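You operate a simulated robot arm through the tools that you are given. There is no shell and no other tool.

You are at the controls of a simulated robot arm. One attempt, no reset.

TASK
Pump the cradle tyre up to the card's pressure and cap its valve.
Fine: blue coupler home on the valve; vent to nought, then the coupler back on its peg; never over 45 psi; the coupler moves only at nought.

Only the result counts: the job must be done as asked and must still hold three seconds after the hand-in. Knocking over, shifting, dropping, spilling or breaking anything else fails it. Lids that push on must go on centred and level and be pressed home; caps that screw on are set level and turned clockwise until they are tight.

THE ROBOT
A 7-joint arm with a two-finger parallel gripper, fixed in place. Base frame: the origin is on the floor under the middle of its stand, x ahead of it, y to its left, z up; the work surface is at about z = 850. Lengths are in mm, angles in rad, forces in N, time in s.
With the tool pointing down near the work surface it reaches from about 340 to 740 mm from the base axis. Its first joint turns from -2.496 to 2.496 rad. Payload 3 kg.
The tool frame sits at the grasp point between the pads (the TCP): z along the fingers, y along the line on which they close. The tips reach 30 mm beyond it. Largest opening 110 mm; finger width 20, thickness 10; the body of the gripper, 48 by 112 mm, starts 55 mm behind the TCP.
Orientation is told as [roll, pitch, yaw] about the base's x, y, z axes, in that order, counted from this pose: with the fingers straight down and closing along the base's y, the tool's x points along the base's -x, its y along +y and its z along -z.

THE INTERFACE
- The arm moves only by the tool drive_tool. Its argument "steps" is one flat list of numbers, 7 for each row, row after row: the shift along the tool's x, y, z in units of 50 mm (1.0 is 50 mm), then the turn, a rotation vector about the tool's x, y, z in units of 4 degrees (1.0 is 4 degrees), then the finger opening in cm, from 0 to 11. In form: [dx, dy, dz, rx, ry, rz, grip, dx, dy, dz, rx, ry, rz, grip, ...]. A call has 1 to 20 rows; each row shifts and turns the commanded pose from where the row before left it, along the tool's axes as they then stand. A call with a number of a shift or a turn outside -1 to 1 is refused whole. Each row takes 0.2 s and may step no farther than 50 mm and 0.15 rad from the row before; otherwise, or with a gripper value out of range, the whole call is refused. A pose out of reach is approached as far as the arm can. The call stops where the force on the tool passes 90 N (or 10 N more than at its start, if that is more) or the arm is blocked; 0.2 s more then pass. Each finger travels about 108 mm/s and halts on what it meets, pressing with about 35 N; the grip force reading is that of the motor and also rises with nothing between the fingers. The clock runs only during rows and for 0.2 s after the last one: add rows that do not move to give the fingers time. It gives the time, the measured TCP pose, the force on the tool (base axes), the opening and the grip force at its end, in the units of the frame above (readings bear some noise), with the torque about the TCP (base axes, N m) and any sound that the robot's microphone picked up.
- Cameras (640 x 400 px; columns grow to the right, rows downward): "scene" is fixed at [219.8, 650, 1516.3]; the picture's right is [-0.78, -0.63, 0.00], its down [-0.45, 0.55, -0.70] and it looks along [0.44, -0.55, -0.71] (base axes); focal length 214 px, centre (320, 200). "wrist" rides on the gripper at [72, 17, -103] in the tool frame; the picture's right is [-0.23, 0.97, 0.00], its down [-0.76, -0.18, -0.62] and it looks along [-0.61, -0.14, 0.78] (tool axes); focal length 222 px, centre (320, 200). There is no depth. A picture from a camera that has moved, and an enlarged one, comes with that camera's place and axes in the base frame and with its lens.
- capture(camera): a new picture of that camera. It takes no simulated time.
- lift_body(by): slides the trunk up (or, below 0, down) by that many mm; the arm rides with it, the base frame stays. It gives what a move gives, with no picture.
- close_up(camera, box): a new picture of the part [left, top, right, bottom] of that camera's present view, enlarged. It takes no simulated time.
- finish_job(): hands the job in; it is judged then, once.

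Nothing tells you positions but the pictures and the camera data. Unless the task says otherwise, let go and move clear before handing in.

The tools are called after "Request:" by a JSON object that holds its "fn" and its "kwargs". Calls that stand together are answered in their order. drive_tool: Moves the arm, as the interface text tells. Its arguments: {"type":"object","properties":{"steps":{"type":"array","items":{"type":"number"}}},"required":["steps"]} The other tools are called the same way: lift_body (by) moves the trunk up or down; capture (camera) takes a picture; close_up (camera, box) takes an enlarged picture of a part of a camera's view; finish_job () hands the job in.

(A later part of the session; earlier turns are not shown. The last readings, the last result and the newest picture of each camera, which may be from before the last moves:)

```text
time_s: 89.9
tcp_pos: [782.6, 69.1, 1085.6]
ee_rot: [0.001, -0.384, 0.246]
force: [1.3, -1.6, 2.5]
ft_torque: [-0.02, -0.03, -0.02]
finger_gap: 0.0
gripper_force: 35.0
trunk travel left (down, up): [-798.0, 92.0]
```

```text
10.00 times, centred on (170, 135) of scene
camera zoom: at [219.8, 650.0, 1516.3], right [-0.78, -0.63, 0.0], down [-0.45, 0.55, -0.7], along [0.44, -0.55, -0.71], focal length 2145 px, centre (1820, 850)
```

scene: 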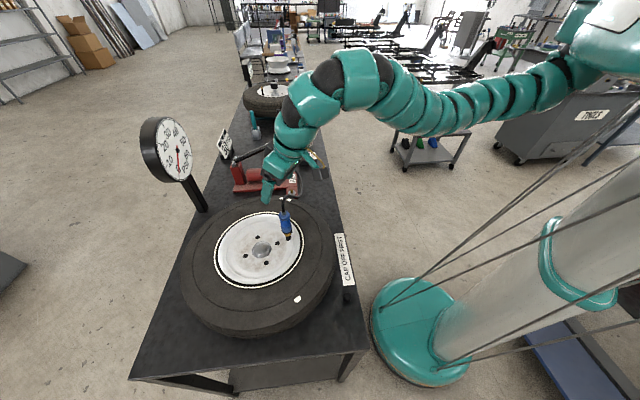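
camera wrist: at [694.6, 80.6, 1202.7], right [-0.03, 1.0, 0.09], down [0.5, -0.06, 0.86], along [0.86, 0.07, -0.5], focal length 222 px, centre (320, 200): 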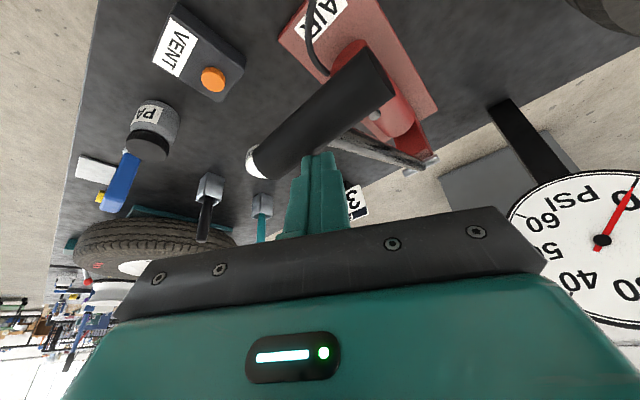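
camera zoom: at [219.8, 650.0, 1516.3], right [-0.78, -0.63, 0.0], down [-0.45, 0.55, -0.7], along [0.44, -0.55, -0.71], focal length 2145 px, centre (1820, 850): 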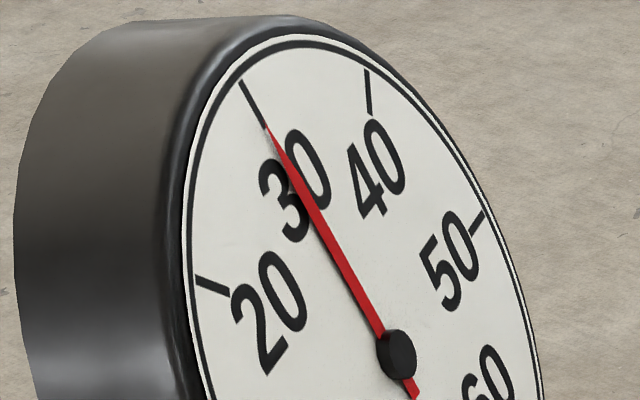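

Reading about 29.2 psi. I press ~14 mm more and re-read closely.

Request:
{"fn": "drive_tool", "kwargs": {"steps": [0.06, -0.015, 0.0837, 0, 0, 0, 0, 0.06, -0.0115, 0.0837, 0, 0, 0, 0, 0.04, -0.008, 0.07, 0, 0, 0, 0, 0, 0, 0, 0, 0, 0, 0]}}

Request:
{"fn": "close_up", "kwargs": {"camera": "scene", "box": [145, 115, 195, 180]}}

Request:
{"fn": "close_up", "kwargs": {"camera": "scene", "box": [155, 115, 185, 155]}}

```text
time_s: 90.9
tcp_pos: [779.7, 67.9, 1071.9]
ee_rot: [0.002, -0.386, 0.245]
force: [0.4, -0.4, 2.2]
ft_torque: [-0.01, 0.0, 0.0]
finger_gap: 0.0
gripper_force: 34.5
trunk travel left (down, up): [-798.0, 92.0]
```

```text
6.15 times, centred on (170, 148) of scene
camera zoom: at [219.8, 650.0, 1516.3], right [-0.78, -0.63, 0.0], down [-0.45, 0.55, -0.7], along [0.44, -0.55, -0.71], focal length 1320 px, centre (1243, 523)
```

zoom: 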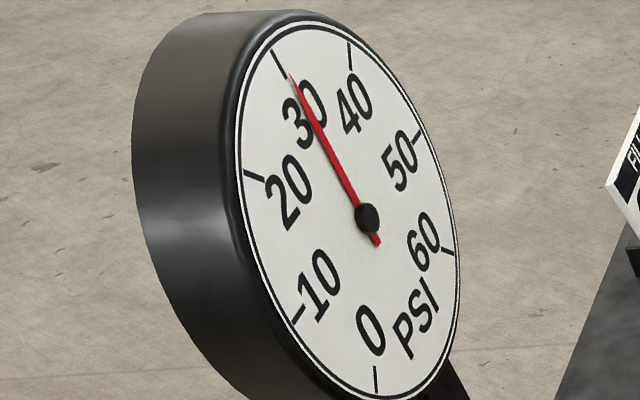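

```text
10.00 times, centred on (170, 135) of scene
camera zoom: at [219.8, 650.0, 1516.3], right [-0.78, -0.63, 0.0], down [-0.45, 0.55, -0.7], along [0.44, -0.55, -0.71], focal length 2145 px, centre (1820, 850)
```

zoom: 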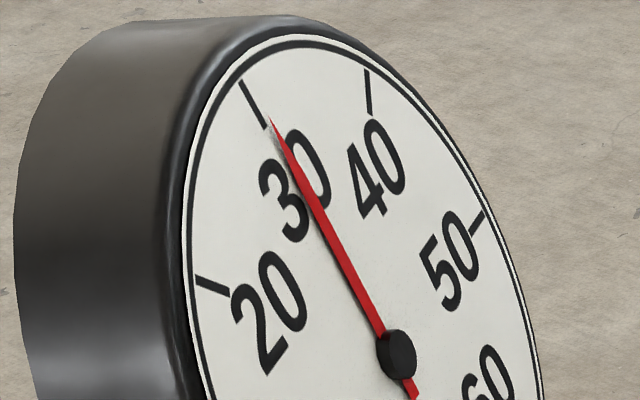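

Reads very near 30. I cross-check with the wrist camera's view of the gauge.

Request:
{"fn": "capture", "kwargs": {"camera": "wrist"}}

Request:
{"fn": "close_up", "kwargs": {"camera": "wrist", "box": [480, 150, 640, 330]}}

```text
taken
camera wrist: at [672.9, 57.7, 1140.4], right [-0.03, 1.0, 0.09], down [0.5, -0.06, 0.86], along [0.86, 0.07, -0.5], focal length 222 px, centre (320, 200)
```

wrist: 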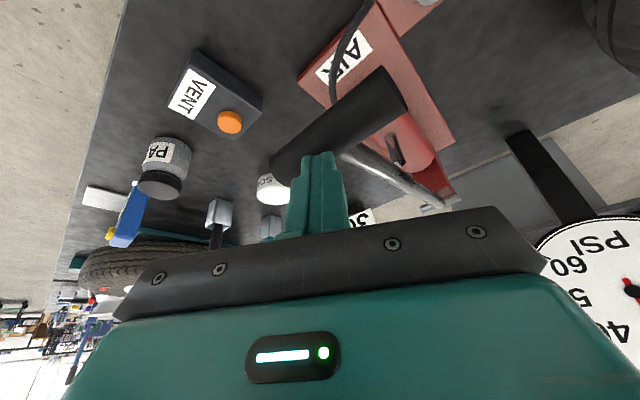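

```text
2.22 times, centred on (560, 240) of wrist
camera zoom: at [672.9, 57.7, 1140.4], right [-0.03, 1.0, 0.09], down [0.5, -0.06, 0.86], along [0.86, 0.07, -0.5], focal length 494 px, centre (-213, 111)
```

zoom: 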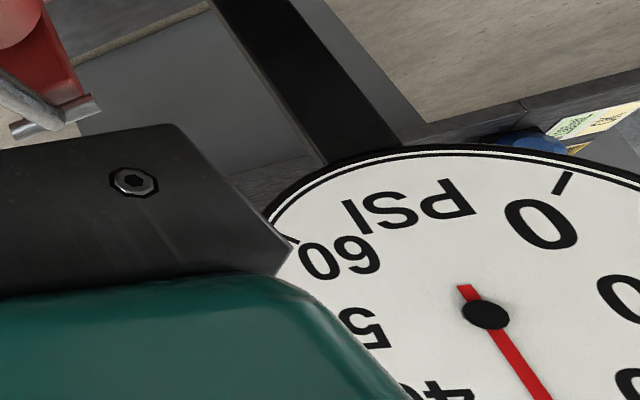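

I let the lever up and rise to get a clearer gauge view before deciding on any touch-up.

Request:
{"fn": "drive_tool", "kwargs": {"steps": [-0.12, 0.03, -0.1674, 0, 0, 0, 0, -0.12, 0.03, -0.1674, 0, 0, 0, 0, -0.12, 0.03, -0.1674, 0, 0, 0, 0, -0.12, 0.03, -0.1674, 0, 0, 0, 0, -0.12, 0.03, -0.1674, 0, 0, 0, 0, -0.125, 0.034, -0.1656, 0, 0, 0, 0, -0.125, 0.034, -0.1656, 0, 0, 0, 0, -0.187, 0, -0.463, 0, 0, 0, 0, -0.187, 0, -0.463, 0, 0, 0, 0, 0, 0, 0, 0, 0, 0, 0]}}

Request:
{"fn": "capture", "kwargs": {"camera": "wrist"}}

Request:
{"fn": "close_up", "kwargs": {"camera": "scene", "box": [155, 115, 185, 155]}}

```text
time_s: 93.1
tcp_pos: [796.2, 81.7, 1189.6]
ee_rot: [0.001, -0.386, 0.243]
force: [0.1, -0.3, 0.0]
ft_torque: [-0.01, -0.01, 0.0]
finger_gap: 0.0
gripper_force: 35.1
trunk travel left (down, up): [-798.0, 92.0]
```

```text
taken
camera wrist: at [687.6, 71.8, 1258.5], right [-0.03, 1.0, 0.09], down [0.5, -0.06, 0.86], along [0.86, 0.07, -0.5], focal length 222 px, centre (320, 200)
```

wrist: 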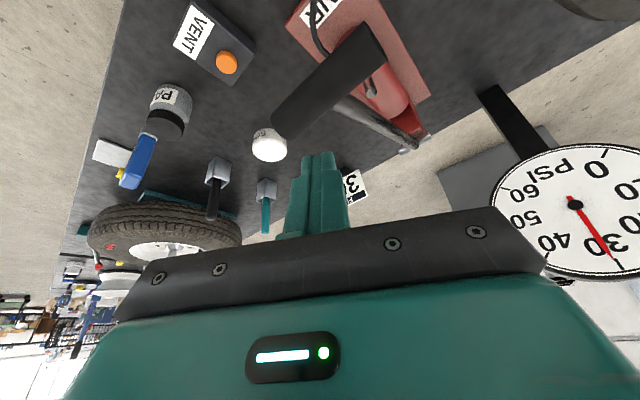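

```text
10.00 times, centred on (170, 135) of scene
camera zoom: at [219.8, 650.0, 1516.3], right [-0.78, -0.63, 0.0], down [-0.45, 0.55, -0.7], along [0.44, -0.55, -0.71], focal length 2145 px, centre (1820, 850)
```

zoom: 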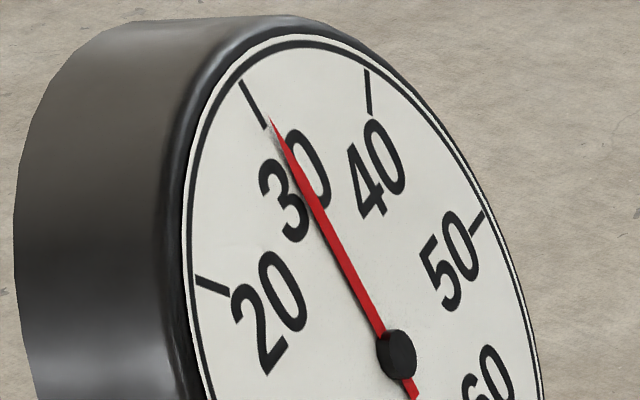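

Request:
{"fn": "close_up", "kwargs": {"camera": "wrist", "box": [480, 130, 640, 290]}}

Request:
{"fn": "close_up", "kwargs": {"camera": "wrist", "box": [550, 180, 640, 280]}}

```text
2.50 times, centred on (560, 210) of wrist
camera zoom: at [687.6, 71.8, 1258.5], right [-0.03, 1.0, 0.09], down [0.5, -0.06, 0.86], along [0.86, 0.07, -0.5], focal length 555 px, centre (-280, 175)
```

zoom: 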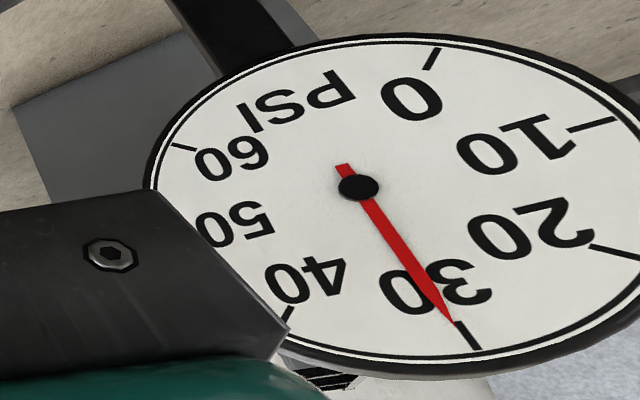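

```text
4.00 times, centred on (595, 230) of wrist
camera zoom: at [687.6, 71.8, 1258.5], right [-0.03, 1.0, 0.09], down [0.5, -0.06, 0.86], along [0.86, 0.07, -0.5], focal length 888 px, centre (-780, 80)
```

zoom: 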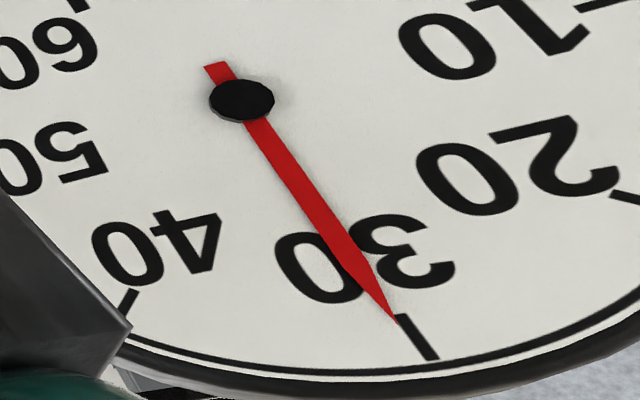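

Both views put the gauge at about 30 psi (30.0–30.4), on target. Now to the VENT button (around (890,-40, ~872)); I move over at height and tilt to 30° for reach.

Request:
{"fn": "drive_tool", "kwargs": {"steps": [-0.189, -0.668, 0.076, 0, 0, 0, 0, -0.189, -0.668, 0.076, 0, 0, 0, 0, -0.189, -0.668, 0.076, 0, 0, 0, 0, -0.189, -0.668, 0.076, 0, 0, 0, 0, 0, 0, 0, 0, -1, 0, 0, 0, 0, 0, 0, -1, 0, 0, 0, 0, 0, 0, 0, 0, 0]}}

Request:
{"fn": "capture", "kwargs": {"camera": "wrist"}}

Request:
{"fn": "capture", "kwargs": {"camera": "scene"}}

```text
time_s: 94.7
tcp_pos: [865.6, -37.9, 1191.3]
ee_rot: [-0.001, -0.526, 0.244]
force: [0.6, -0.3, 0.7]
ft_torque: [-0.01, -0.01, 0.02]
finger_gap: 0.5
gripper_force: 34.6
trunk travel left (down, up): [-798.0, 92.0]
```

```text
taken
camera wrist: at [751.2, -49.6, 1244.6], right [-0.05, 0.99, 0.11], down [0.38, -0.09, 0.92], along [0.92, 0.09, -0.37], focal length 222 px, centre (320, 200)
```

wrist: 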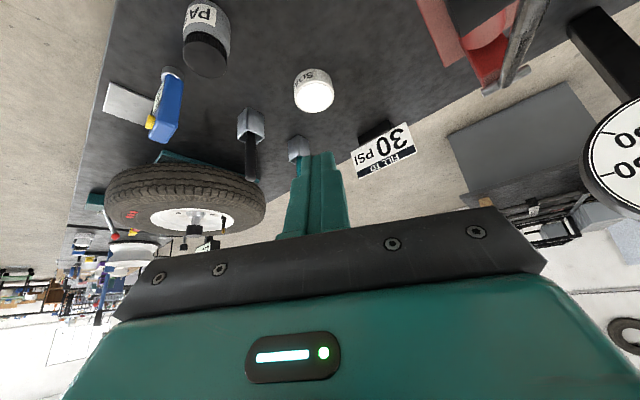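

```text
taken
```

scene: 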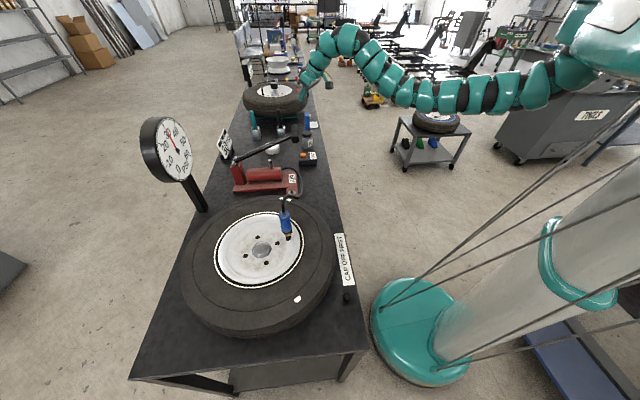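

Request:
{"fn": "lift_body", "kwargs": {"by": -130}}

Request:
{"fn": "capture", "kwargs": {"camera": "wrist"}}

Request:
{"fn": "close_up", "kwargs": {"camera": "scene", "box": [240, 80, 360, 190]}}

```text
time_s: 96.3
tcp_pos: [866.9, -38.9, 1061.3]
ee_rot: [0.001, -0.524, 0.243]
force: [0.7, 0.0, -0.6]
ft_torque: [0.0, -0.04, -0.01]
finger_gap: 0.0
gripper_force: 35.0
trunk travel left (down, up): [-668.0, 222.0]
```

```text
taken
camera wrist: at [751.0, -49.7, 1114.5], right [-0.04, 0.99, 0.11], down [0.38, -0.09, 0.92], along [0.92, 0.08, -0.37], focal length 222 px, centre (320, 200)
```

wrist: 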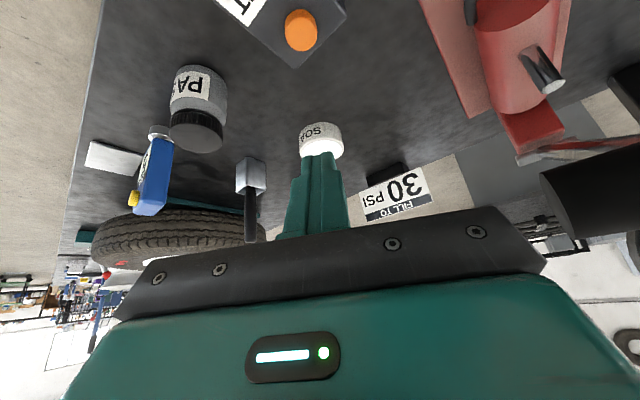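

```text
3.64 times, centred on (300, 135) of scene
camera zoom: at [219.8, 650.0, 1516.3], right [-0.78, -0.63, 0.0], down [-0.45, 0.55, -0.7], along [0.44, -0.55, -0.71], focal length 780 px, centre (393, 436)
```

zoom: 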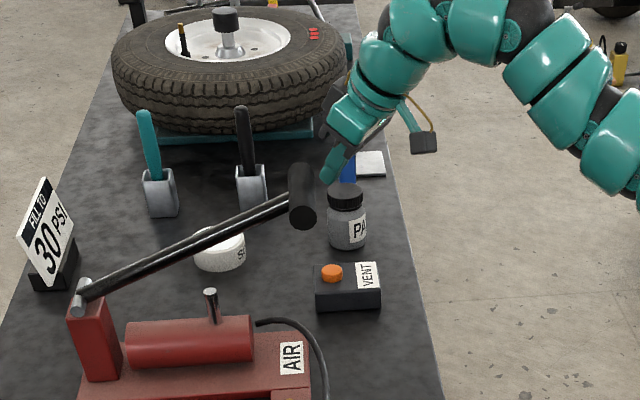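

Button top is about (881,-36,889). I lower the trunk further and re-measure closer.

Request:
{"fn": "lift_body", "kwargs": {"by": -85}}

Request:
{"fn": "capture", "kwargs": {"camera": "wrist"}}

Request:
{"fn": "close_up", "kwargs": {"camera": "scene", "box": [275, 115, 335, 175]}}

```text
time_s: 97.5
tcp_pos: [867.5, -37.3, 976.0]
ee_rot: [0.003, -0.524, 0.244]
force: [0.1, -0.5, 0.1]
ft_torque: [0.0, 0.02, 0.01]
finger_gap: 0.1
gripper_force: 34.6
trunk travel left (down, up): [-583.0, 307.0]
```

```text
taken
camera wrist: at [751.0, -49.7, 1029.5], right [-0.04, 0.99, 0.11], down [0.38, -0.09, 0.92], along [0.92, 0.08, -0.37], focal length 222 px, centre (320, 200)
```

wrist: 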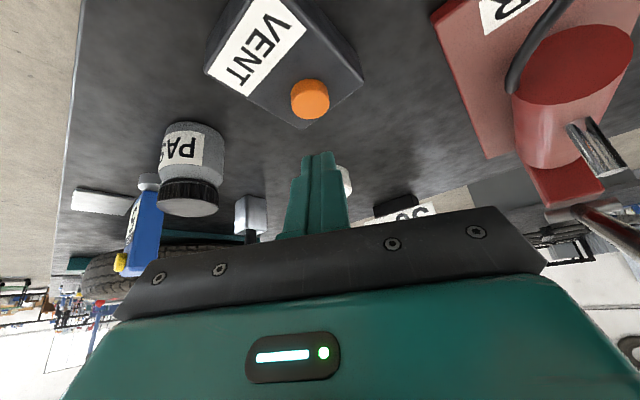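

```text
6.67 times, centred on (305, 145) of scene
camera zoom: at [219.8, 650.0, 1516.3], right [-0.78, -0.63, 0.0], down [-0.45, 0.55, -0.7], along [0.44, -0.55, -0.71], focal length 1430 px, centre (420, 567)
```

zoom: 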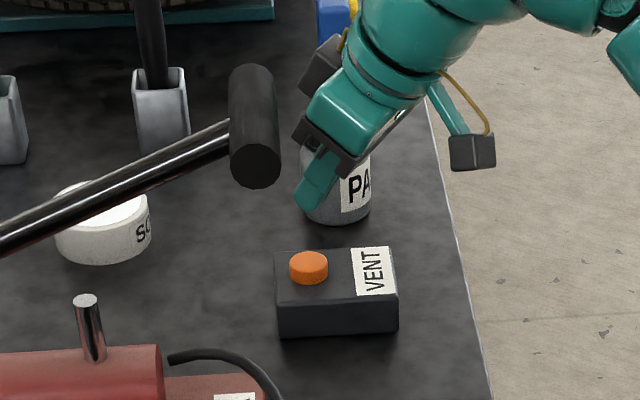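

Refined: button top (881.4,-35,888). I shift ~9 mm outward and lower to just above it.

Request:
{"fn": "drive_tool", "kwargs": {"steps": [-0.161, 0.001, 0.093, 0, 0, 0, 0, 0, 0, 0, 0, 0, 0, 0]}}

Request:
{"fn": "lift_body", "kwargs": {"by": -43}}

Request:
{"fn": "capture", "kwargs": {"camera": "wrist"}}

Request:
{"fn": "close_up", "kwargs": {"camera": "scene", "box": [285, 130, 325, 170]}}

```text
time_s: 98.1
tcp_pos: [875.6, -36.5, 975.9]
ee_rot: [0.002, -0.524, 0.243]
force: [-0.6, 0.3, 0.2]
ft_torque: [0.02, 0.02, -0.02]
finger_gap: 0.0
gripper_force: 34.9
trunk travel left (down, up): [-583.0, 307.0]
```

```text
time_s: 99.0
tcp_pos: [877.0, -35.9, 931.9]
ee_rot: [0.002, -0.524, 0.244]
force: [0.2, 0.0, -0.3]
ft_torque: [0.0, -0.01, 0.02]
finger_gap: 0.1
gripper_force: 34.7
trunk travel left (down, up): [-540.0, 350.0]
```

```text
taken
camera wrist: at [759.9, -47.4, 986.4], right [-0.04, 0.99, 0.11], down [0.38, -0.09, 0.92], along [0.92, 0.08, -0.37], focal length 222 px, centre (320, 200)
```

wrist: 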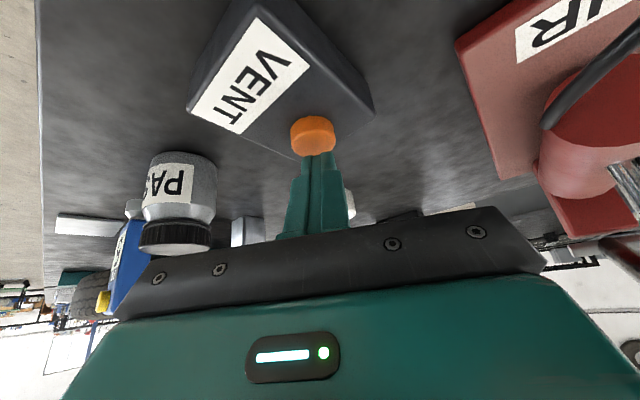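

```text
10.00 times, centred on (305, 150) of scene
camera zoom: at [219.8, 650.0, 1516.3], right [-0.78, -0.63, 0.0], down [-0.45, 0.55, -0.7], along [0.44, -0.55, -0.71], focal length 2145 px, centre (470, 700)
```

zoom: 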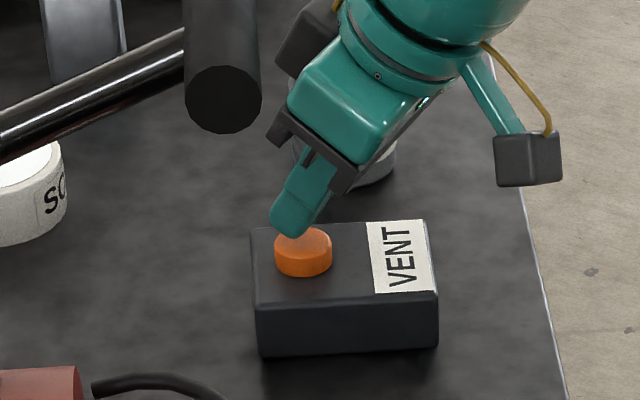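

The tip is right above the button. I press down gently in 3 mm rows.

Request:
{"fn": "drive_tool", "kwargs": {"steps": [0.03, 0, 0.052, 0, 0, 0, 0, 0.03, 0, 0.052, 0, 0, 0, 0, 0.03, 0, 0.052, 0, 0, 0, 0, 0.03, 0, 0.052, 0, 0, 0, 0, 0.02, 0, 0.0346, 0, 0, 0, 0, 0, 0, 0, 0, 0, 0, 0]}}

Request:
{"fn": "close_up", "kwargs": {"camera": "scene", "box": [285, 130, 325, 170]}}

Request:
{"fn": "close_up", "kwargs": {"camera": "scene", "box": [145, 115, 195, 180]}}

```text
time_s: 100.4
tcp_pos: [875.5, -36.1, 919.2]
ee_rot: [-0.001, -0.527, 0.243]
force: [3.0, 0.7, 11.0]
ft_torque: [0.04, -0.2, -0.01]
finger_gap: 0.1
gripper_force: 34.8
trunk travel left (down, up): [-540.0, 350.0]
heard: click
```

```text
10.00 times, centred on (305, 150) of scene
camera zoom: at [219.8, 650.0, 1516.3], right [-0.78, -0.63, 0.0], down [-0.45, 0.55, -0.7], along [0.44, -0.55, -0.71], focal length 2145 px, centre (470, 700)
```

zoom: 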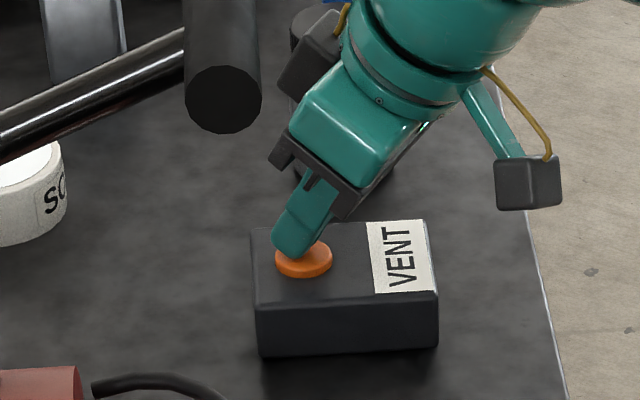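

```text
6.15 times, centred on (170, 148) of scene
camera zoom: at [219.8, 650.0, 1516.3], right [-0.78, -0.63, 0.0], down [-0.45, 0.55, -0.7], along [0.44, -0.55, -0.71], focal length 1320 px, centre (1243, 523)
```

zoom: 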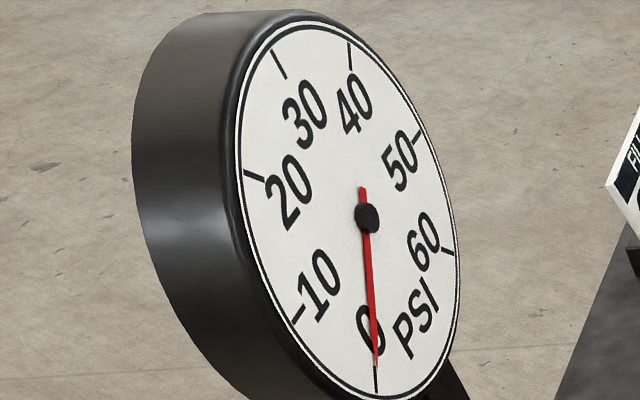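

Click heard and the gauge has dropped to 0. I hold briefly, then lift off and check it stays at nought.

Request:
{"fn": "drive_tool", "kwargs": {"steps": [0, 0, 0, 0, 0, 0, 0, 0, 0, 0, 0, 0, 0, 0, 0, 0, 0, 0, 0, 0, 0, -0.06, 0, -0.104, 0, 0, 0, 0, -0.2, 0, -0.346, 0, 0, 0, 0, -0.4, 0, -0.692, 0, 0, 0, 0, 0, 0, 0, 0, 0, 0, 0]}}

Request:
{"fn": "close_up", "kwargs": {"camera": "scene", "box": [145, 115, 195, 180]}}

Request:
{"fn": "capture", "kwargs": {"camera": "scene"}}

```text
time_s: 102.0
tcp_pos: [876.4, -35.3, 984.3]
ee_rot: [0.001, -0.523, 0.243]
force: [-0.2, -0.3, 0.4]
ft_torque: [0.02, -0.02, -0.02]
finger_gap: 0.1
gripper_force: 34.8
trunk travel left (down, up): [-540.0, 350.0]
```

```text
6.15 times, centred on (170, 148) of scene
camera zoom: at [219.8, 650.0, 1516.3], right [-0.78, -0.63, 0.0], down [-0.45, 0.55, -0.7], along [0.44, -0.55, -0.71], focal length 1320 px, centre (1243, 523)
```

zoom: 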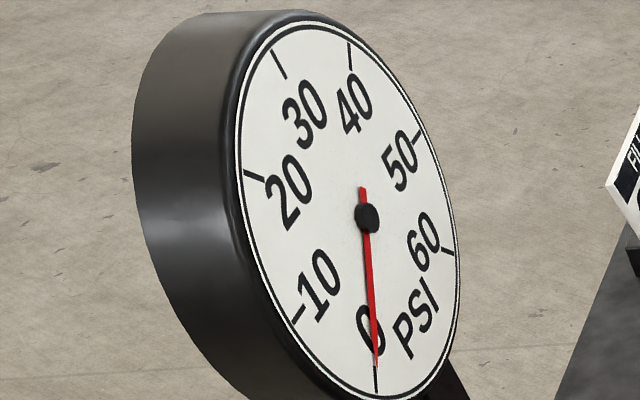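

```text
taken
```

scene: 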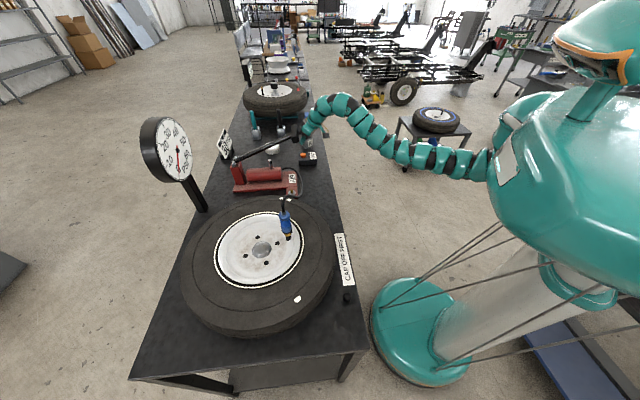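

Gauge stays at nought. Raising the trunk, resetting the tilt to 22° and returning above the coupler on the valve.

Request:
{"fn": "lift_body", "kwargs": {"by": 258}}

Request:
{"fn": "drive_tool", "kwargs": {"steps": [0, 0, 0, 0, 1, 0, 0, 0, 0, 0, 0, 1, 0, 0, 0.37, 0.85, -0.0485, 0, 0, 0, 0, 0.37, 0.85, -0.0485, 0, 0, 0, 0, 0.37, 0.85, -0.0485, 0, 0, 0, 0, 0.37, 0.85, -0.0485, 0, 0, 0, 0, 0.37, 0.85, -0.0485, 0, 0, 0, 0, 0.37, 0.85, -0.0485, 0, 0, 0, 0, 0.37, 0.85, -0.0485, 0, 0, 0, 0, 0.37, 0.85, -0.0485, 0, 0, 0, 0, 0.37, 0.85, -0.0485, 0, 0, 0, 0, 0.37, 0.85, -0.0485, 0, 0, 0, 0, 0.37, 0.85, -0.0485, 0, 0, 0, 0, 0.37, 0.85, -0.0485, 0, 0, 0, 4, 0, 0, 0, 0, 0, 0, 9, 0, 0, 0, 0, 0, 0, 9]}}

Request:
{"fn": "capture", "kwargs": {"camera": "wrist"}}

Request:
{"fn": "close_up", "kwargs": {"camera": "scene", "box": [215, 150, 345, 260]}}

```text
time_s: 104.6
tcp_pos: [876.2, -35.2, 1241.5]
ee_rot: [0.002, -0.526, 0.244]
force: [0.5, -0.5, -0.5]
ft_torque: [-0.02, -0.01, 0.0]
finger_gap: 0.1
gripper_force: 35.2
trunk travel left (down, up): [-798.0, 92.0]
```

```text
time_s: 108.0
tcp_pos: [540.7, 406.5, 1188.7]
ee_rot: [0.001, -0.386, 0.244]
force: [0.1, -0.5, 0.3]
ft_torque: [0.0, -0.03, -0.02]
finger_gap: 90.0
gripper_force: 0.1
trunk travel left (down, up): [-798.0, 92.0]
```

```text
taken
camera wrist: at [433.0, 396.8, 1256.6], right [-0.03, 1.0, 0.09], down [0.5, -0.06, 0.86], along [0.86, 0.07, -0.5], focal length 222 px, centre (320, 200)
```

wrist: 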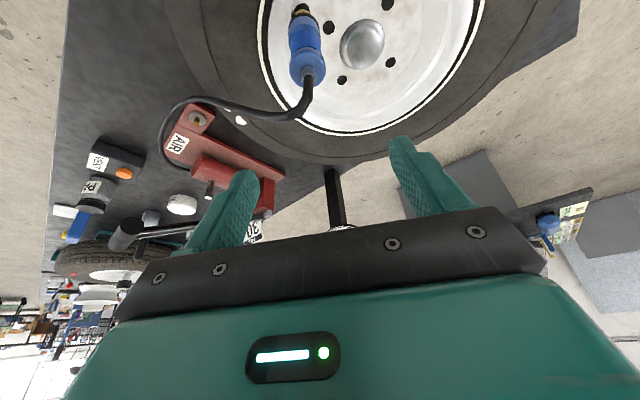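

```text
3.64 times, centred on (280, 205) of scene
camera zoom: at [219.8, 650.0, 1516.3], right [-0.78, -0.63, 0.0], down [-0.45, 0.55, -0.7], along [0.44, -0.55, -0.71], focal length 780 px, centre (466, 182)
```

zoom: 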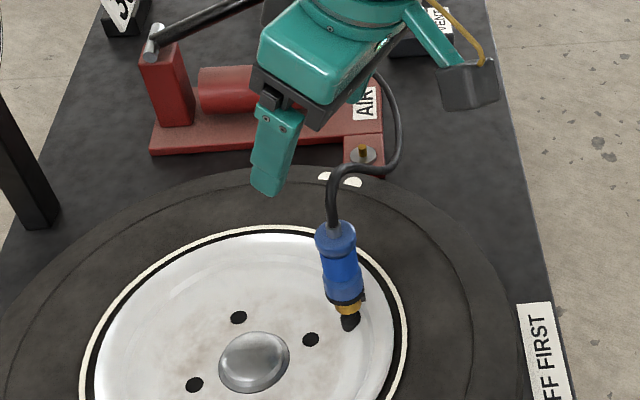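

Request:
{"fn": "drive_tool", "kwargs": {"steps": [-0.015, -0.018, 0.006, 0, 0, 0, 9, 0.299, 0, 0.742, 0, 0, 0, 9, 0.299, 0, 0.742, 0, 0, 0, 9, 0.224, 0, 0.557, 0, 0, 0, 9, 0, 0, 0, 0, 0, 0, 9]}}

Request:
{"fn": "capture", "kwargs": {"camera": "wrist"}}

```text
time_s: 109.2
tcp_pos: [542.4, 405.8, 1076.0]
ee_rot: [0.002, -0.386, 0.244]
force: [-0.1, 0.0, -0.3]
ft_torque: [-0.02, 0.01, 0.03]
finger_gap: 90.0
gripper_force: 0.1
trunk travel left (down, up): [-798.0, 92.0]
```

```text
taken
camera wrist: at [435.5, 396.2, 1144.6], right [-0.03, 1.0, 0.09], down [0.5, -0.06, 0.86], along [0.87, 0.07, -0.5], focal length 222 px, centre (320, 200)
```

wrist: 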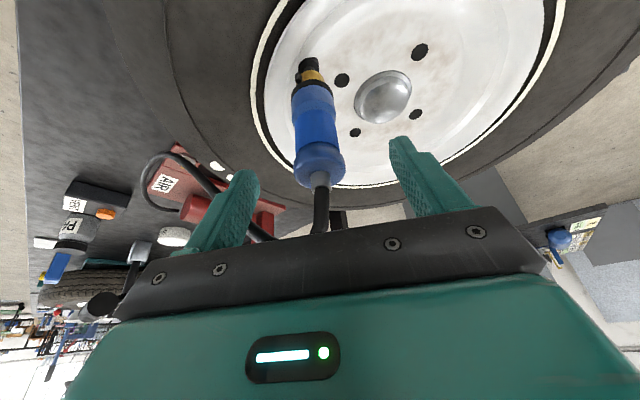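

Request:
{"fn": "drive_tool", "kwargs": {"steps": [0.142, 0.003, 0.312, 0, 0, 0, 9, 0.142, 0.002, 0.312, 0, 0, 0, 9, 0, 0, 0, 0, 0, 0, 9]}}

Request:
{"fn": "capture", "kwargs": {"camera": "wrist"}}

Request:
{"fn": "close_up", "kwargs": {"camera": "scene", "box": [145, 115, 195, 180]}}

```text
time_s: 110.0
tcp_pos: [541.1, 405.9, 1041.2]
ee_rot: [0.001, -0.383, 0.245]
force: [0.5, -0.2, -0.6]
ft_torque: [0.02, 0.0, -0.02]
finger_gap: 90.1
gripper_force: 0.1
trunk travel left (down, up): [-798.0, 92.0]
```

```text
taken
camera wrist: at [433.7, 396.2, 1110.7], right [-0.03, 1.0, 0.09], down [0.5, -0.06, 0.86], along [0.86, 0.07, -0.5], focal length 222 px, centre (320, 200)
```

wrist: 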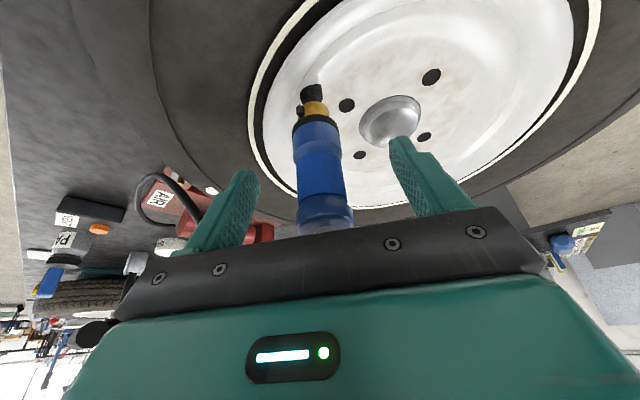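

```text
6.15 times, centred on (170, 148) of scene
camera zoom: at [219.8, 650.0, 1516.3], right [-0.78, -0.63, 0.0], down [-0.45, 0.55, -0.7], along [0.44, -0.55, -0.71], focal length 1320 px, centre (1243, 523)
```

zoom: 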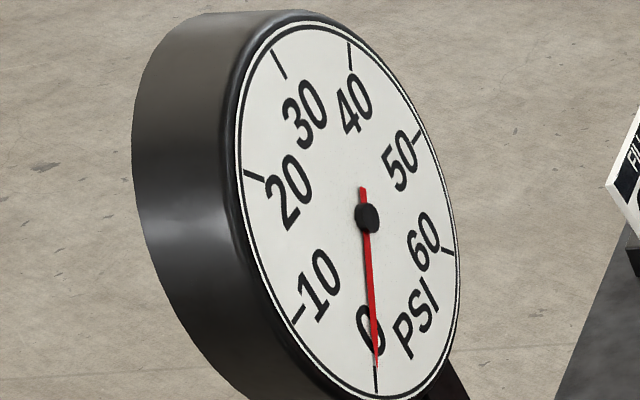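

Same placement as at release, gauge at 0. Closing on the coupler.

Request:
{"fn": "drive_tool", "kwargs": {"steps": [0, 0, 0, 0, 0, 0, 6, 0, 0, 0, 0, 0, 0, 4, 0, 0, 0, 0, 0, 0, 3.2, 0, 0, 0, 0, 0, 0, 2.5, 0, 0, 0, 0, 0, 0, 2, 0, 0, 0, 0, 0, 0, 2]}}

Request:
{"fn": "close_up", "kwargs": {"camera": "wrist", "box": [285, 90, 349, 140]}}

```text
time_s: 111.4
tcp_pos: [540.3, 406.8, 1042.1]
ee_rot: [0.001, -0.382, 0.244]
force: [0.0, -0.2, 0.5]
ft_torque: [0.02, 0.06, -0.03]
finger_gap: 27.9
gripper_force: 34.9
trunk travel left (down, up): [-798.0, 92.0]
```

```text
8.00 times, centred on (317, 115) of wrist
camera zoom: at [433.9, 396.2, 1110.8], right [-0.03, 1.0, 0.09], down [0.5, -0.06, 0.86], along [0.86, 0.07, -0.5], focal length 1777 px, centre (344, 880)
```

zoom: 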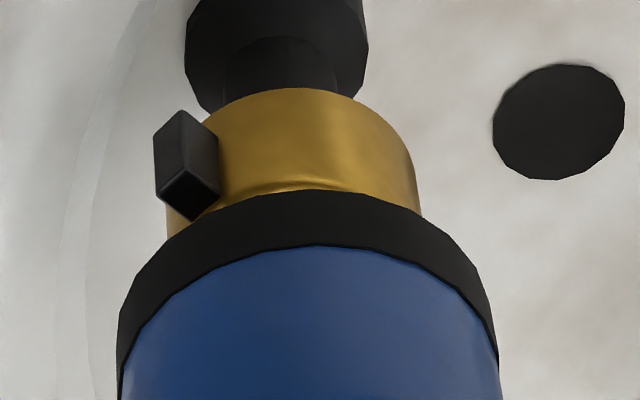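

Gripped. Lifting the coupler straight up off the valve.

Request:
{"fn": "drive_tool", "kwargs": {"steps": [-0.0374, 0, -0.0928, 0, 0, 0, 2, -0.0374, 0, -0.0928, 0, 0, 0, 2, -0.0747, 0, -0.1855, 0, 0, 0, 2, -0.15, 0, -0.371, 0, 0, 0, 2, -0.15, 0, -0.371, 0, 0, 0, 2, 0, 0, 0, 0, 0, 0, 2]}}

Request:
{"fn": "close_up", "kwargs": {"camera": "wrist", "box": [260, 60, 380, 150]}}

Request:
{"fn": "close_up", "kwargs": {"camera": "scene", "box": [270, 195, 320, 245]}}

```text
time_s: 112.8
tcp_pos: [542.8, 404.9, 1103.3]
ee_rot: [0.001, -0.385, 0.245]
force: [0.4, -0.6, -2.0]
ft_torque: [-0.05, 0.0, 0.01]
finger_gap: 27.6
gripper_force: 35.0
trunk travel left (down, up): [-798.0, 92.0]
```

```text
4.44 times, centred on (320, 105) of wrist
camera zoom: at [434.9, 395.9, 1171.4], right [-0.03, 1.0, 0.09], down [0.5, -0.06, 0.86], along [0.86, 0.07, -0.5], focal length 987 px, centre (320, 622)
```

zoom: 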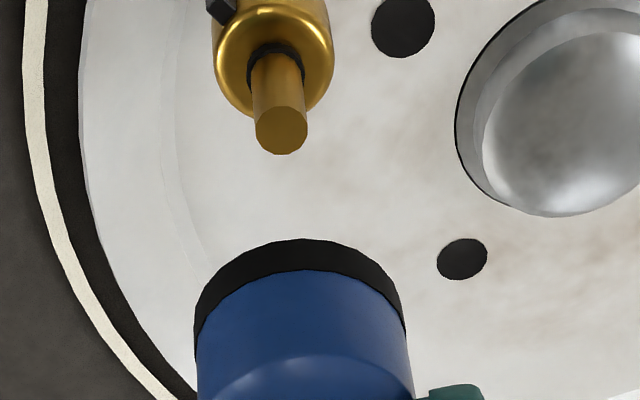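

```text
8.00 times, centred on (295, 220) of scene
camera zoom: at [219.8, 650.0, 1516.3], right [-0.78, -0.63, 0.0], down [-0.45, 0.55, -0.7], along [0.44, -0.55, -0.71], focal length 1716 px, centre (520, 40)
```

zoom: 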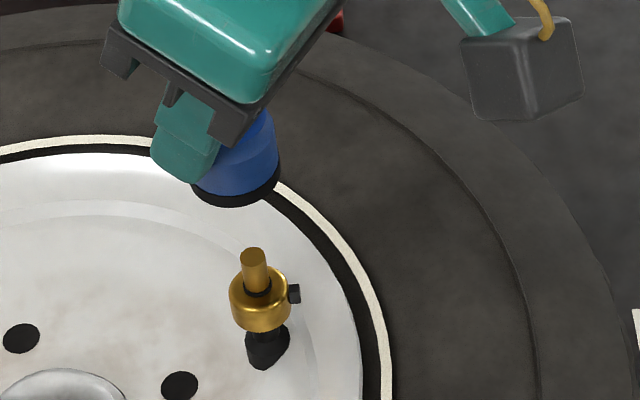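

Valve is bare again, coupler in hand. Retracing to the peg: translate, yaw -44°, then approach.

Request:
{"fn": "drive_tool", "kwargs": {"steps": [-0.366, -0.696, 0.148, 0, 0, 0, 2, -0.366, -0.696, 0.148, 0, 0, 0, 2, -0.366, -0.696, 0.148, 0, 0, 0, 2, -0.366, -0.696, 0.148, 0, 0, 0, 2, -0.366, -0.696, 0.148, 0, 0, 0, 2, 0, 0, 0, 0.375, 0, 0.927, 2, 0, 0, 0, 0.375, 0, 0.927, 2, 0, 0, 0, 0.375, 0, 0.927, 2, 0, 0, 0, 0.375, 0, 0.927, 2, 0, 0, 0, 0.375, 0, 0.927, 2, 0, 0, 0, 0.375, 0, 0.927, 2, 0, 0, 0, 0.375, 0, 0.927, 2, 0, 0, 0, 0.375, 0, 0.927, 2, 0, 0, 0, 0.375, 0, 0.927, 2, 0, 0, 0, 0.375, 0, 0.927, 2, 0, 0, 0, 0.375, 0, 0.927, 2, -0.566, -0.163, 0.229, 0, 0, 0, 2, -0.566, -0.163, 0.229, 0, 0, 0, 2, -0.566, -0.163, 0.229, 0, 0, 0, 2, 0, 0, 0, 0, 0, 0, 2]}}

Request:
{"fn": "capture", "kwargs": {"camera": "wrist"}}

Request:
{"fn": "capture", "kwargs": {"camera": "scene"}}

```text
time_s: 117.0
tcp_pos: [747.4, 195.2, 1103.7]
ee_rot: [0.002, -0.384, -0.523]
force: [0.0, -0.2, -1.0]
ft_torque: [-0.01, 0.01, 0.0]
finger_gap: 27.8
gripper_force: 35.2
trunk travel left (down, up): [-798.0, 92.0]
```

```text
taken
camera wrist: at [663.0, 261.9, 1171.2], right [0.67, 0.74, 0.09], down [0.32, -0.39, 0.86], along [0.67, -0.55, -0.5], focal length 222 px, centre (320, 200)
```

wrist: 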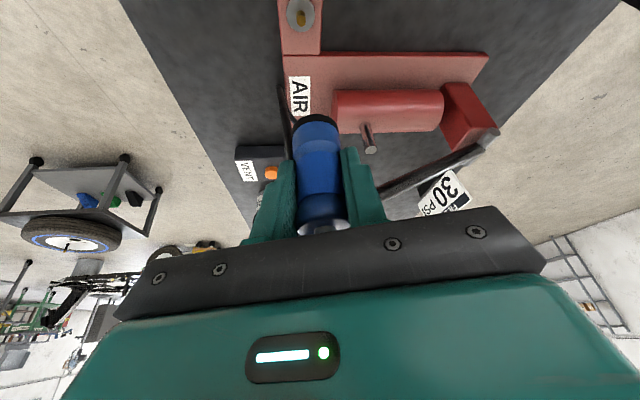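

```text
taken
```

scene: 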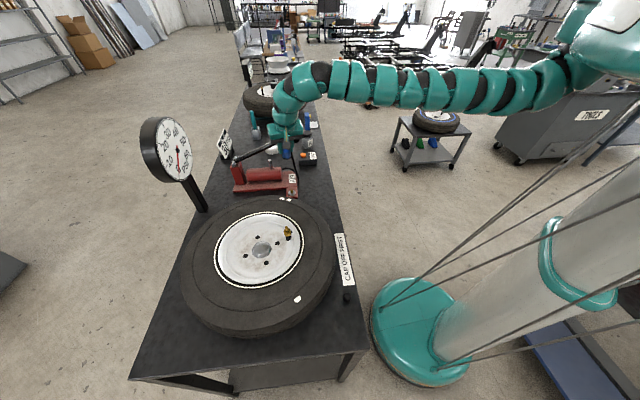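

Request:
{"fn": "drive_tool", "kwargs": {"steps": [-0.036, -0.024, 0.015, 0, 0, 0, 2, 0, 0, 0, 0, 0, 0, 2]}}

Request:
{"fn": "lift_body", "kwargs": {"by": -148}}

Request:
{"fn": "close_up", "kwargs": {"camera": "wrist", "box": [270, 60, 366, 130]}}

Request:
{"fn": "close_up", "kwargs": {"camera": "scene", "box": [275, 170, 307, 200]}}

```text
time_s: 117.6
tcp_pos: [748.2, 192.3, 1102.3]
ee_rot: [-0.001, -0.383, -0.524]
force: [0.7, 0.2, -1.9]
ft_torque: [0.01, 0.02, 0.01]
finger_gap: 28.0
gripper_force: 34.6
trunk travel left (down, up): [-798.0, 92.0]
```

```text
time_s: 119.3
tcp_pos: [749.2, 191.9, 953.7]
ee_rot: [0.003, -0.385, -0.523]
force: [0.5, -0.1, -1.6]
ft_torque: [0.01, -0.04, 0.0]
finger_gap: 27.7
gripper_force: 35.1
trunk travel left (down, up): [-650.0, 240.0]
```

```text
5.71 times, centred on (318, 95) of wrist
camera zoom: at [664.3, 259.1, 1023.0], right [0.67, 0.74, 0.09], down [0.32, -0.39, 0.86], along [0.67, -0.55, -0.5], focal length 1269 px, centre (331, 800)
```

zoom: 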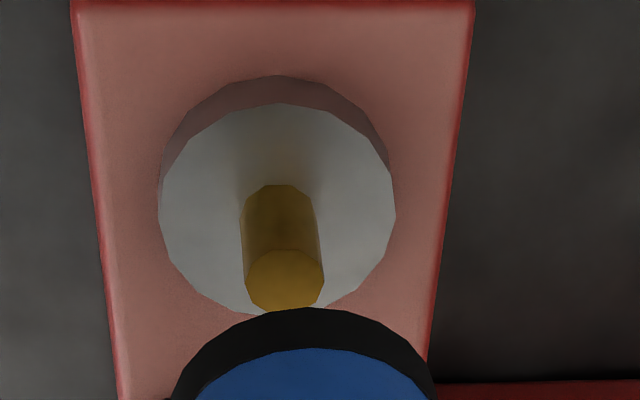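

```text
13.33 times, centred on (291, 185) of scene
camera zoom: at [219.8, 650.0, 1516.3], right [-0.78, -0.63, 0.0], down [-0.45, 0.55, -0.7], along [0.44, -0.55, -0.71], focal length 2860 px, centre (707, 400)
```

zoom: 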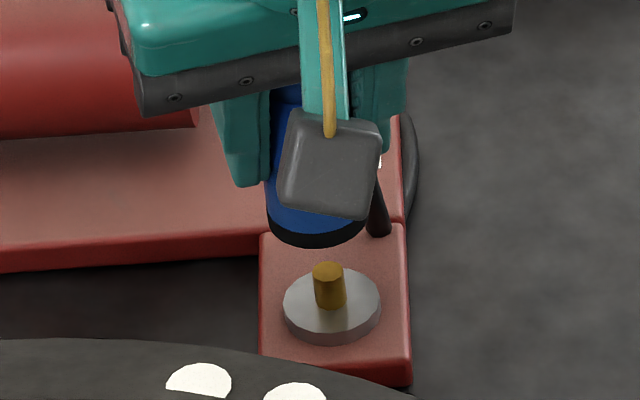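

Slightly off by ~1.3 mm along the closing axis in both views; I correct that and check.

Request:
{"fn": "drive_tool", "kwargs": {"steps": [0, -0.027, 0, 0, 0, 0, 2, 0, 0, 0, 0, 0, 0, 2]}}

Request:
{"fn": "close_up", "kwargs": {"camera": "wrist", "box": [270, 60, 366, 130]}}

Request:
{"fn": "close_up", "kwargs": {"camera": "scene", "box": [275, 170, 307, 200]}}

```text
time_s: 120.0
tcp_pos: [748.2, 191.5, 954.5]
ee_rot: [0.0, -0.384, -0.525]
force: [-0.8, -0.1, -2.2]
ft_torque: [0.02, 0.01, -0.04]
finger_gap: 27.7
gripper_force: 34.5
trunk travel left (down, up): [-650.0, 240.0]
```

```text
5.71 times, centred on (318, 95) of wrist
camera zoom: at [663.5, 258.0, 1022.9], right [0.67, 0.74, 0.09], down [0.32, -0.39, 0.86], along [0.67, -0.55, -0.5], focal length 1269 px, centre (331, 800)
```

zoom: 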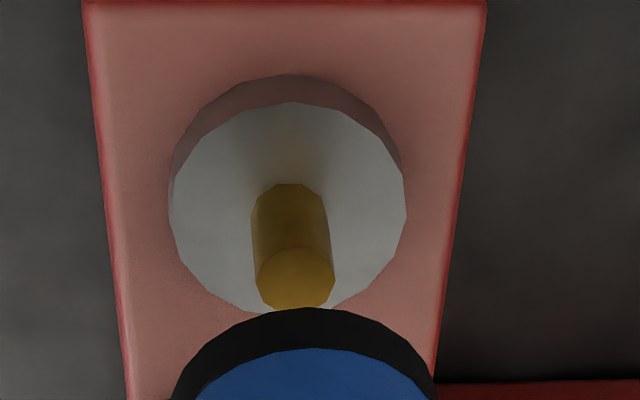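

```text
13.33 times, centred on (291, 185) of scene
camera zoom: at [219.8, 650.0, 1516.3], right [-0.78, -0.63, 0.0], down [-0.45, 0.55, -0.7], along [0.44, -0.55, -0.71], focal length 2860 px, centre (707, 400)
```

zoom: 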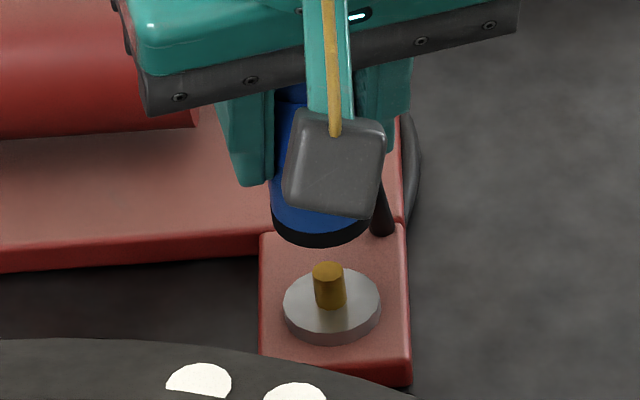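

Aligned in both views. Lowering with the trunk in small steps.

Request:
{"fn": "lift_body", "kwargs": {"by": -18}}

Request:
{"fn": "lift_body", "kwargs": {"by": -5}}

Request:
{"fn": "close_up", "kwargs": {"camera": "wrist", "box": [270, 60, 366, 130]}}

Request:
{"fn": "close_up", "kwargs": {"camera": "scene", "box": [275, 170, 307, 200]}}

```text
time_s: 120.6
tcp_pos: [747.1, 191.3, 935.5]
ee_rot: [0.001, -0.385, -0.524]
force: [-0.8, -0.3, -1.6]
ft_torque: [0.01, 0.0, -0.03]
finger_gap: 27.5
gripper_force: 35.5
trunk travel left (down, up): [-632.0, 258.0]
```

```text
time_s: 121.1
tcp_pos: [747.4, 191.1, 930.2]
ee_rot: [-0.001, -0.386, -0.523]
force: [-0.9, -1.0, 0.1]
ft_torque: [0.01, 0.02, 0.02]
finger_gap: 27.9
gripper_force: 35.3
trunk travel left (down, up): [-627.0, 263.0]
```

```text
5.71 times, centred on (318, 95) of wrist
camera zoom: at [663.5, 257.9, 999.9], right [0.67, 0.74, 0.09], down [0.32, -0.39, 0.86], along [0.67, -0.55, -0.5], focal length 1269 px, centre (331, 800)
```

zoom: 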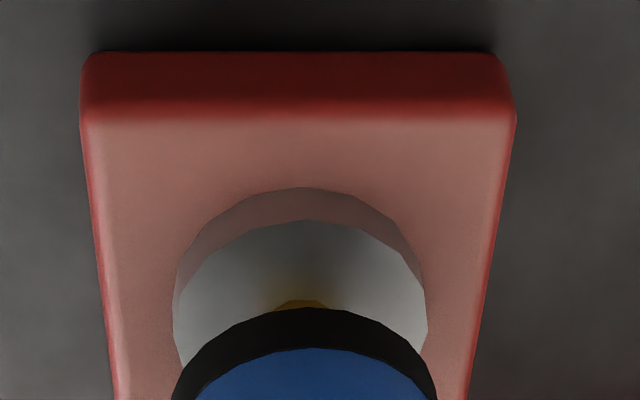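

```text
13.33 times, centred on (291, 185) of scene
camera zoom: at [219.8, 650.0, 1516.3], right [-0.78, -0.63, 0.0], down [-0.45, 0.55, -0.7], along [0.44, -0.55, -0.71], focal length 2860 px, centre (707, 400)
```

zoom: 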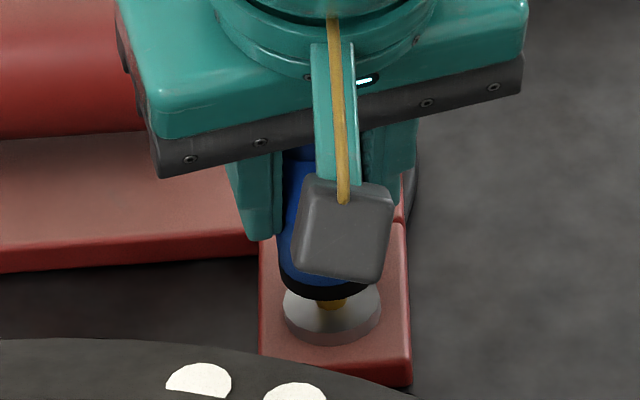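

Request:
{"fn": "lift_body", "kwargs": {"by": -5}}

Request:
{"fn": "close_up", "kwargs": {"camera": "scene", "box": [275, 170, 307, 200]}}

```text
time_s: 121.7
tcp_pos: [747.3, 190.2, 931.9]
ee_rot: [0.01, -0.389, -0.527]
force: [1.3, -0.6, 26.0]
ft_torque: [0.04, 0.0, 0.0]
finger_gap: 27.8
gripper_force: 35.0
trunk travel left (down, up): [-622.0, 268.0]
```

```text
13.33 times, centred on (291, 185) of scene
camera zoom: at [219.8, 650.0, 1516.3], right [-0.78, -0.63, 0.0], down [-0.45, 0.55, -0.7], along [0.44, -0.55, -0.71], focal length 2860 px, centre (707, 400)
```

zoom: 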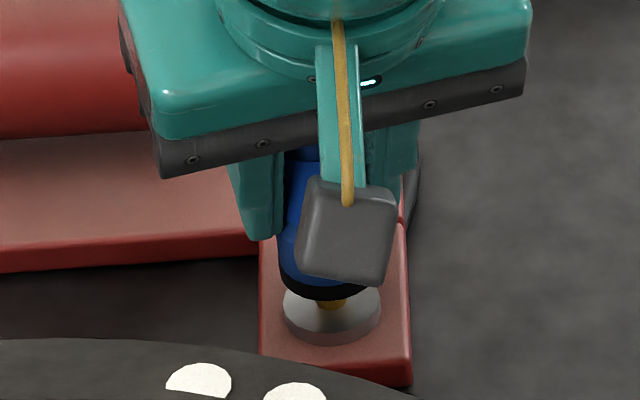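

The ring met the peg's end face (26 N) instead of sliding over it, so I raise it, and re-align to the exact pickup pose (camera at about (663.3, 260.2)), since at pickup it was coaxial with the peg.

Request:
{"fn": "lift_body", "kwargs": {"by": 12}}

Request:
{"fn": "drive_tool", "kwargs": {"steps": [0.0242, 0.038, -0.0098, 0, 0, 0, 2, 0, 0, 0, 0, 0, 0, 2]}}

Request:
{"fn": "close_up", "kwargs": {"camera": "wrist", "box": [270, 60, 366, 130]}}

Request:
{"fn": "close_up", "kwargs": {"camera": "scene", "box": [275, 170, 307, 200]}}

```text
time_s: 122.3
tcp_pos: [746.3, 190.8, 936.5]
ee_rot: [-0.002, -0.382, -0.522]
force: [0.0, 0.2, -1.5]
ft_torque: [0.01, 0.04, -0.01]
finger_gap: 28.0
gripper_force: 35.0
trunk travel left (down, up): [-634.0, 256.0]
```

```text
time_s: 122.9
tcp_pos: [746.7, 192.1, 937.0]
ee_rot: [0.0, -0.385, -0.523]
force: [-0.1, 0.4, -1.6]
ft_torque: [0.01, -0.03, -0.02]
finger_gap: 27.7
gripper_force: 35.0
trunk travel left (down, up): [-634.0, 256.0]
```

```text
5.71 times, centred on (318, 95) of wrist
camera zoom: at [663.3, 260.0, 1006.6], right [0.67, 0.74, 0.09], down [0.32, -0.39, 0.86], along [0.67, -0.55, -0.5], focal length 1269 px, centre (331, 800)
```

zoom: 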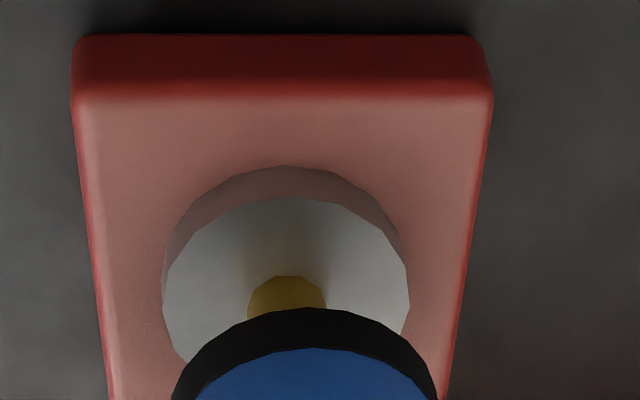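

```text
13.33 times, centred on (291, 185) of scene
camera zoom: at [219.8, 650.0, 1516.3], right [-0.78, -0.63, 0.0], down [-0.45, 0.55, -0.7], along [0.44, -0.55, -0.71], focal length 2860 px, centre (707, 400)
```

zoom: 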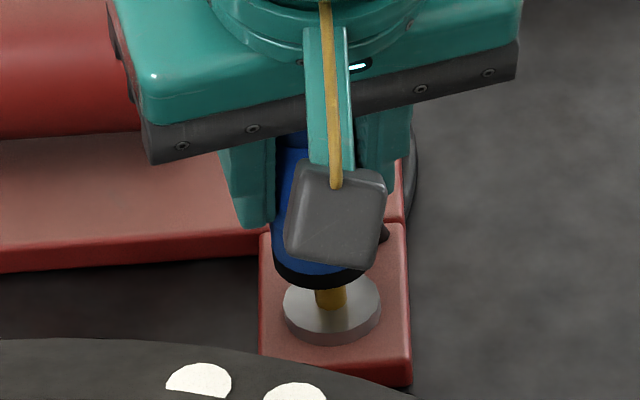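

Re-aligned to the pickup pose. Lowering again in small steps.

Request:
{"fn": "lift_body", "kwargs": {"by": -5}}

Request:
{"fn": "lift_body", "kwargs": {"by": -3}}

```text
time_s: 123.4
tcp_pos: [747.4, 193.6, 932.9]
ee_rot: [0.0, -0.384, -0.523]
force: [-0.1, 0.8, -1.8]
ft_torque: [0.01, -0.01, 0.02]
finger_gap: 27.9
gripper_force: 34.9
trunk travel left (down, up): [-629.0, 261.0]
```

```text
time_s: 123.9
tcp_pos: [747.1, 194.3, 929.1]
ee_rot: [0.0, -0.384, -0.526]
force: [-0.7, 0.0, -1.5]
ft_torque: [0.05, -0.02, -0.01]
finger_gap: 27.7
gripper_force: 35.2
trunk travel left (down, up): [-626.0, 264.0]
```

Request:
{"fn": "lift_body", "kwargs": {"by": -2}}

Request:
{"fn": "lift_body", "kwargs": {"by": -2}}

Request:
{"fn": "close_up", "kwargs": {"camera": "wrist", "box": [270, 60, 366, 130]}}

```text
time_s: 124.5
tcp_pos: [746.9, 192.5, 927.5]
ee_rot: [-0.001, -0.384, -0.524]
force: [-0.1, 1.1, -1.1]
ft_torque: [-0.01, 0.01, 0.01]
finger_gap: 27.8
gripper_force: 34.5
trunk travel left (down, up): [-624.0, 266.0]
```

```text
time_s: 125.0
tcp_pos: [746.9, 193.8, 927.1]
ee_rot: [0.0, -0.382, -0.523]
force: [-0.8, 0.2, -1.8]
ft_torque: [-0.02, -0.01, 0.01]
finger_gap: 27.8
gripper_force: 34.8
trunk travel left (down, up): [-622.0, 268.0]
```

```text
5.71 times, centred on (318, 95) of wrist
camera zoom: at [663.3, 260.1, 994.8], right [0.67, 0.74, 0.09], down [0.32, -0.39, 0.86], along [0.67, -0.55, -0.5], focal length 1269 px, centre (331, 800)
```

zoom: 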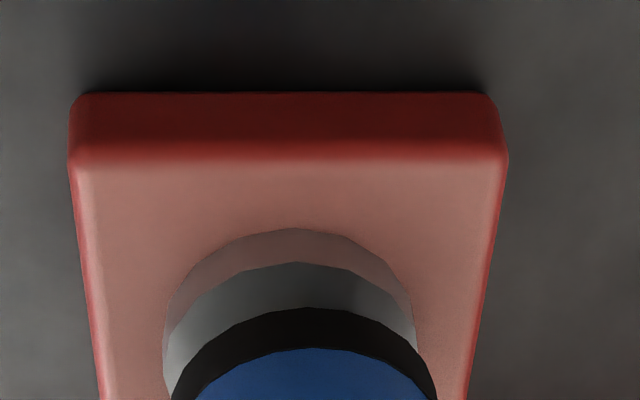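

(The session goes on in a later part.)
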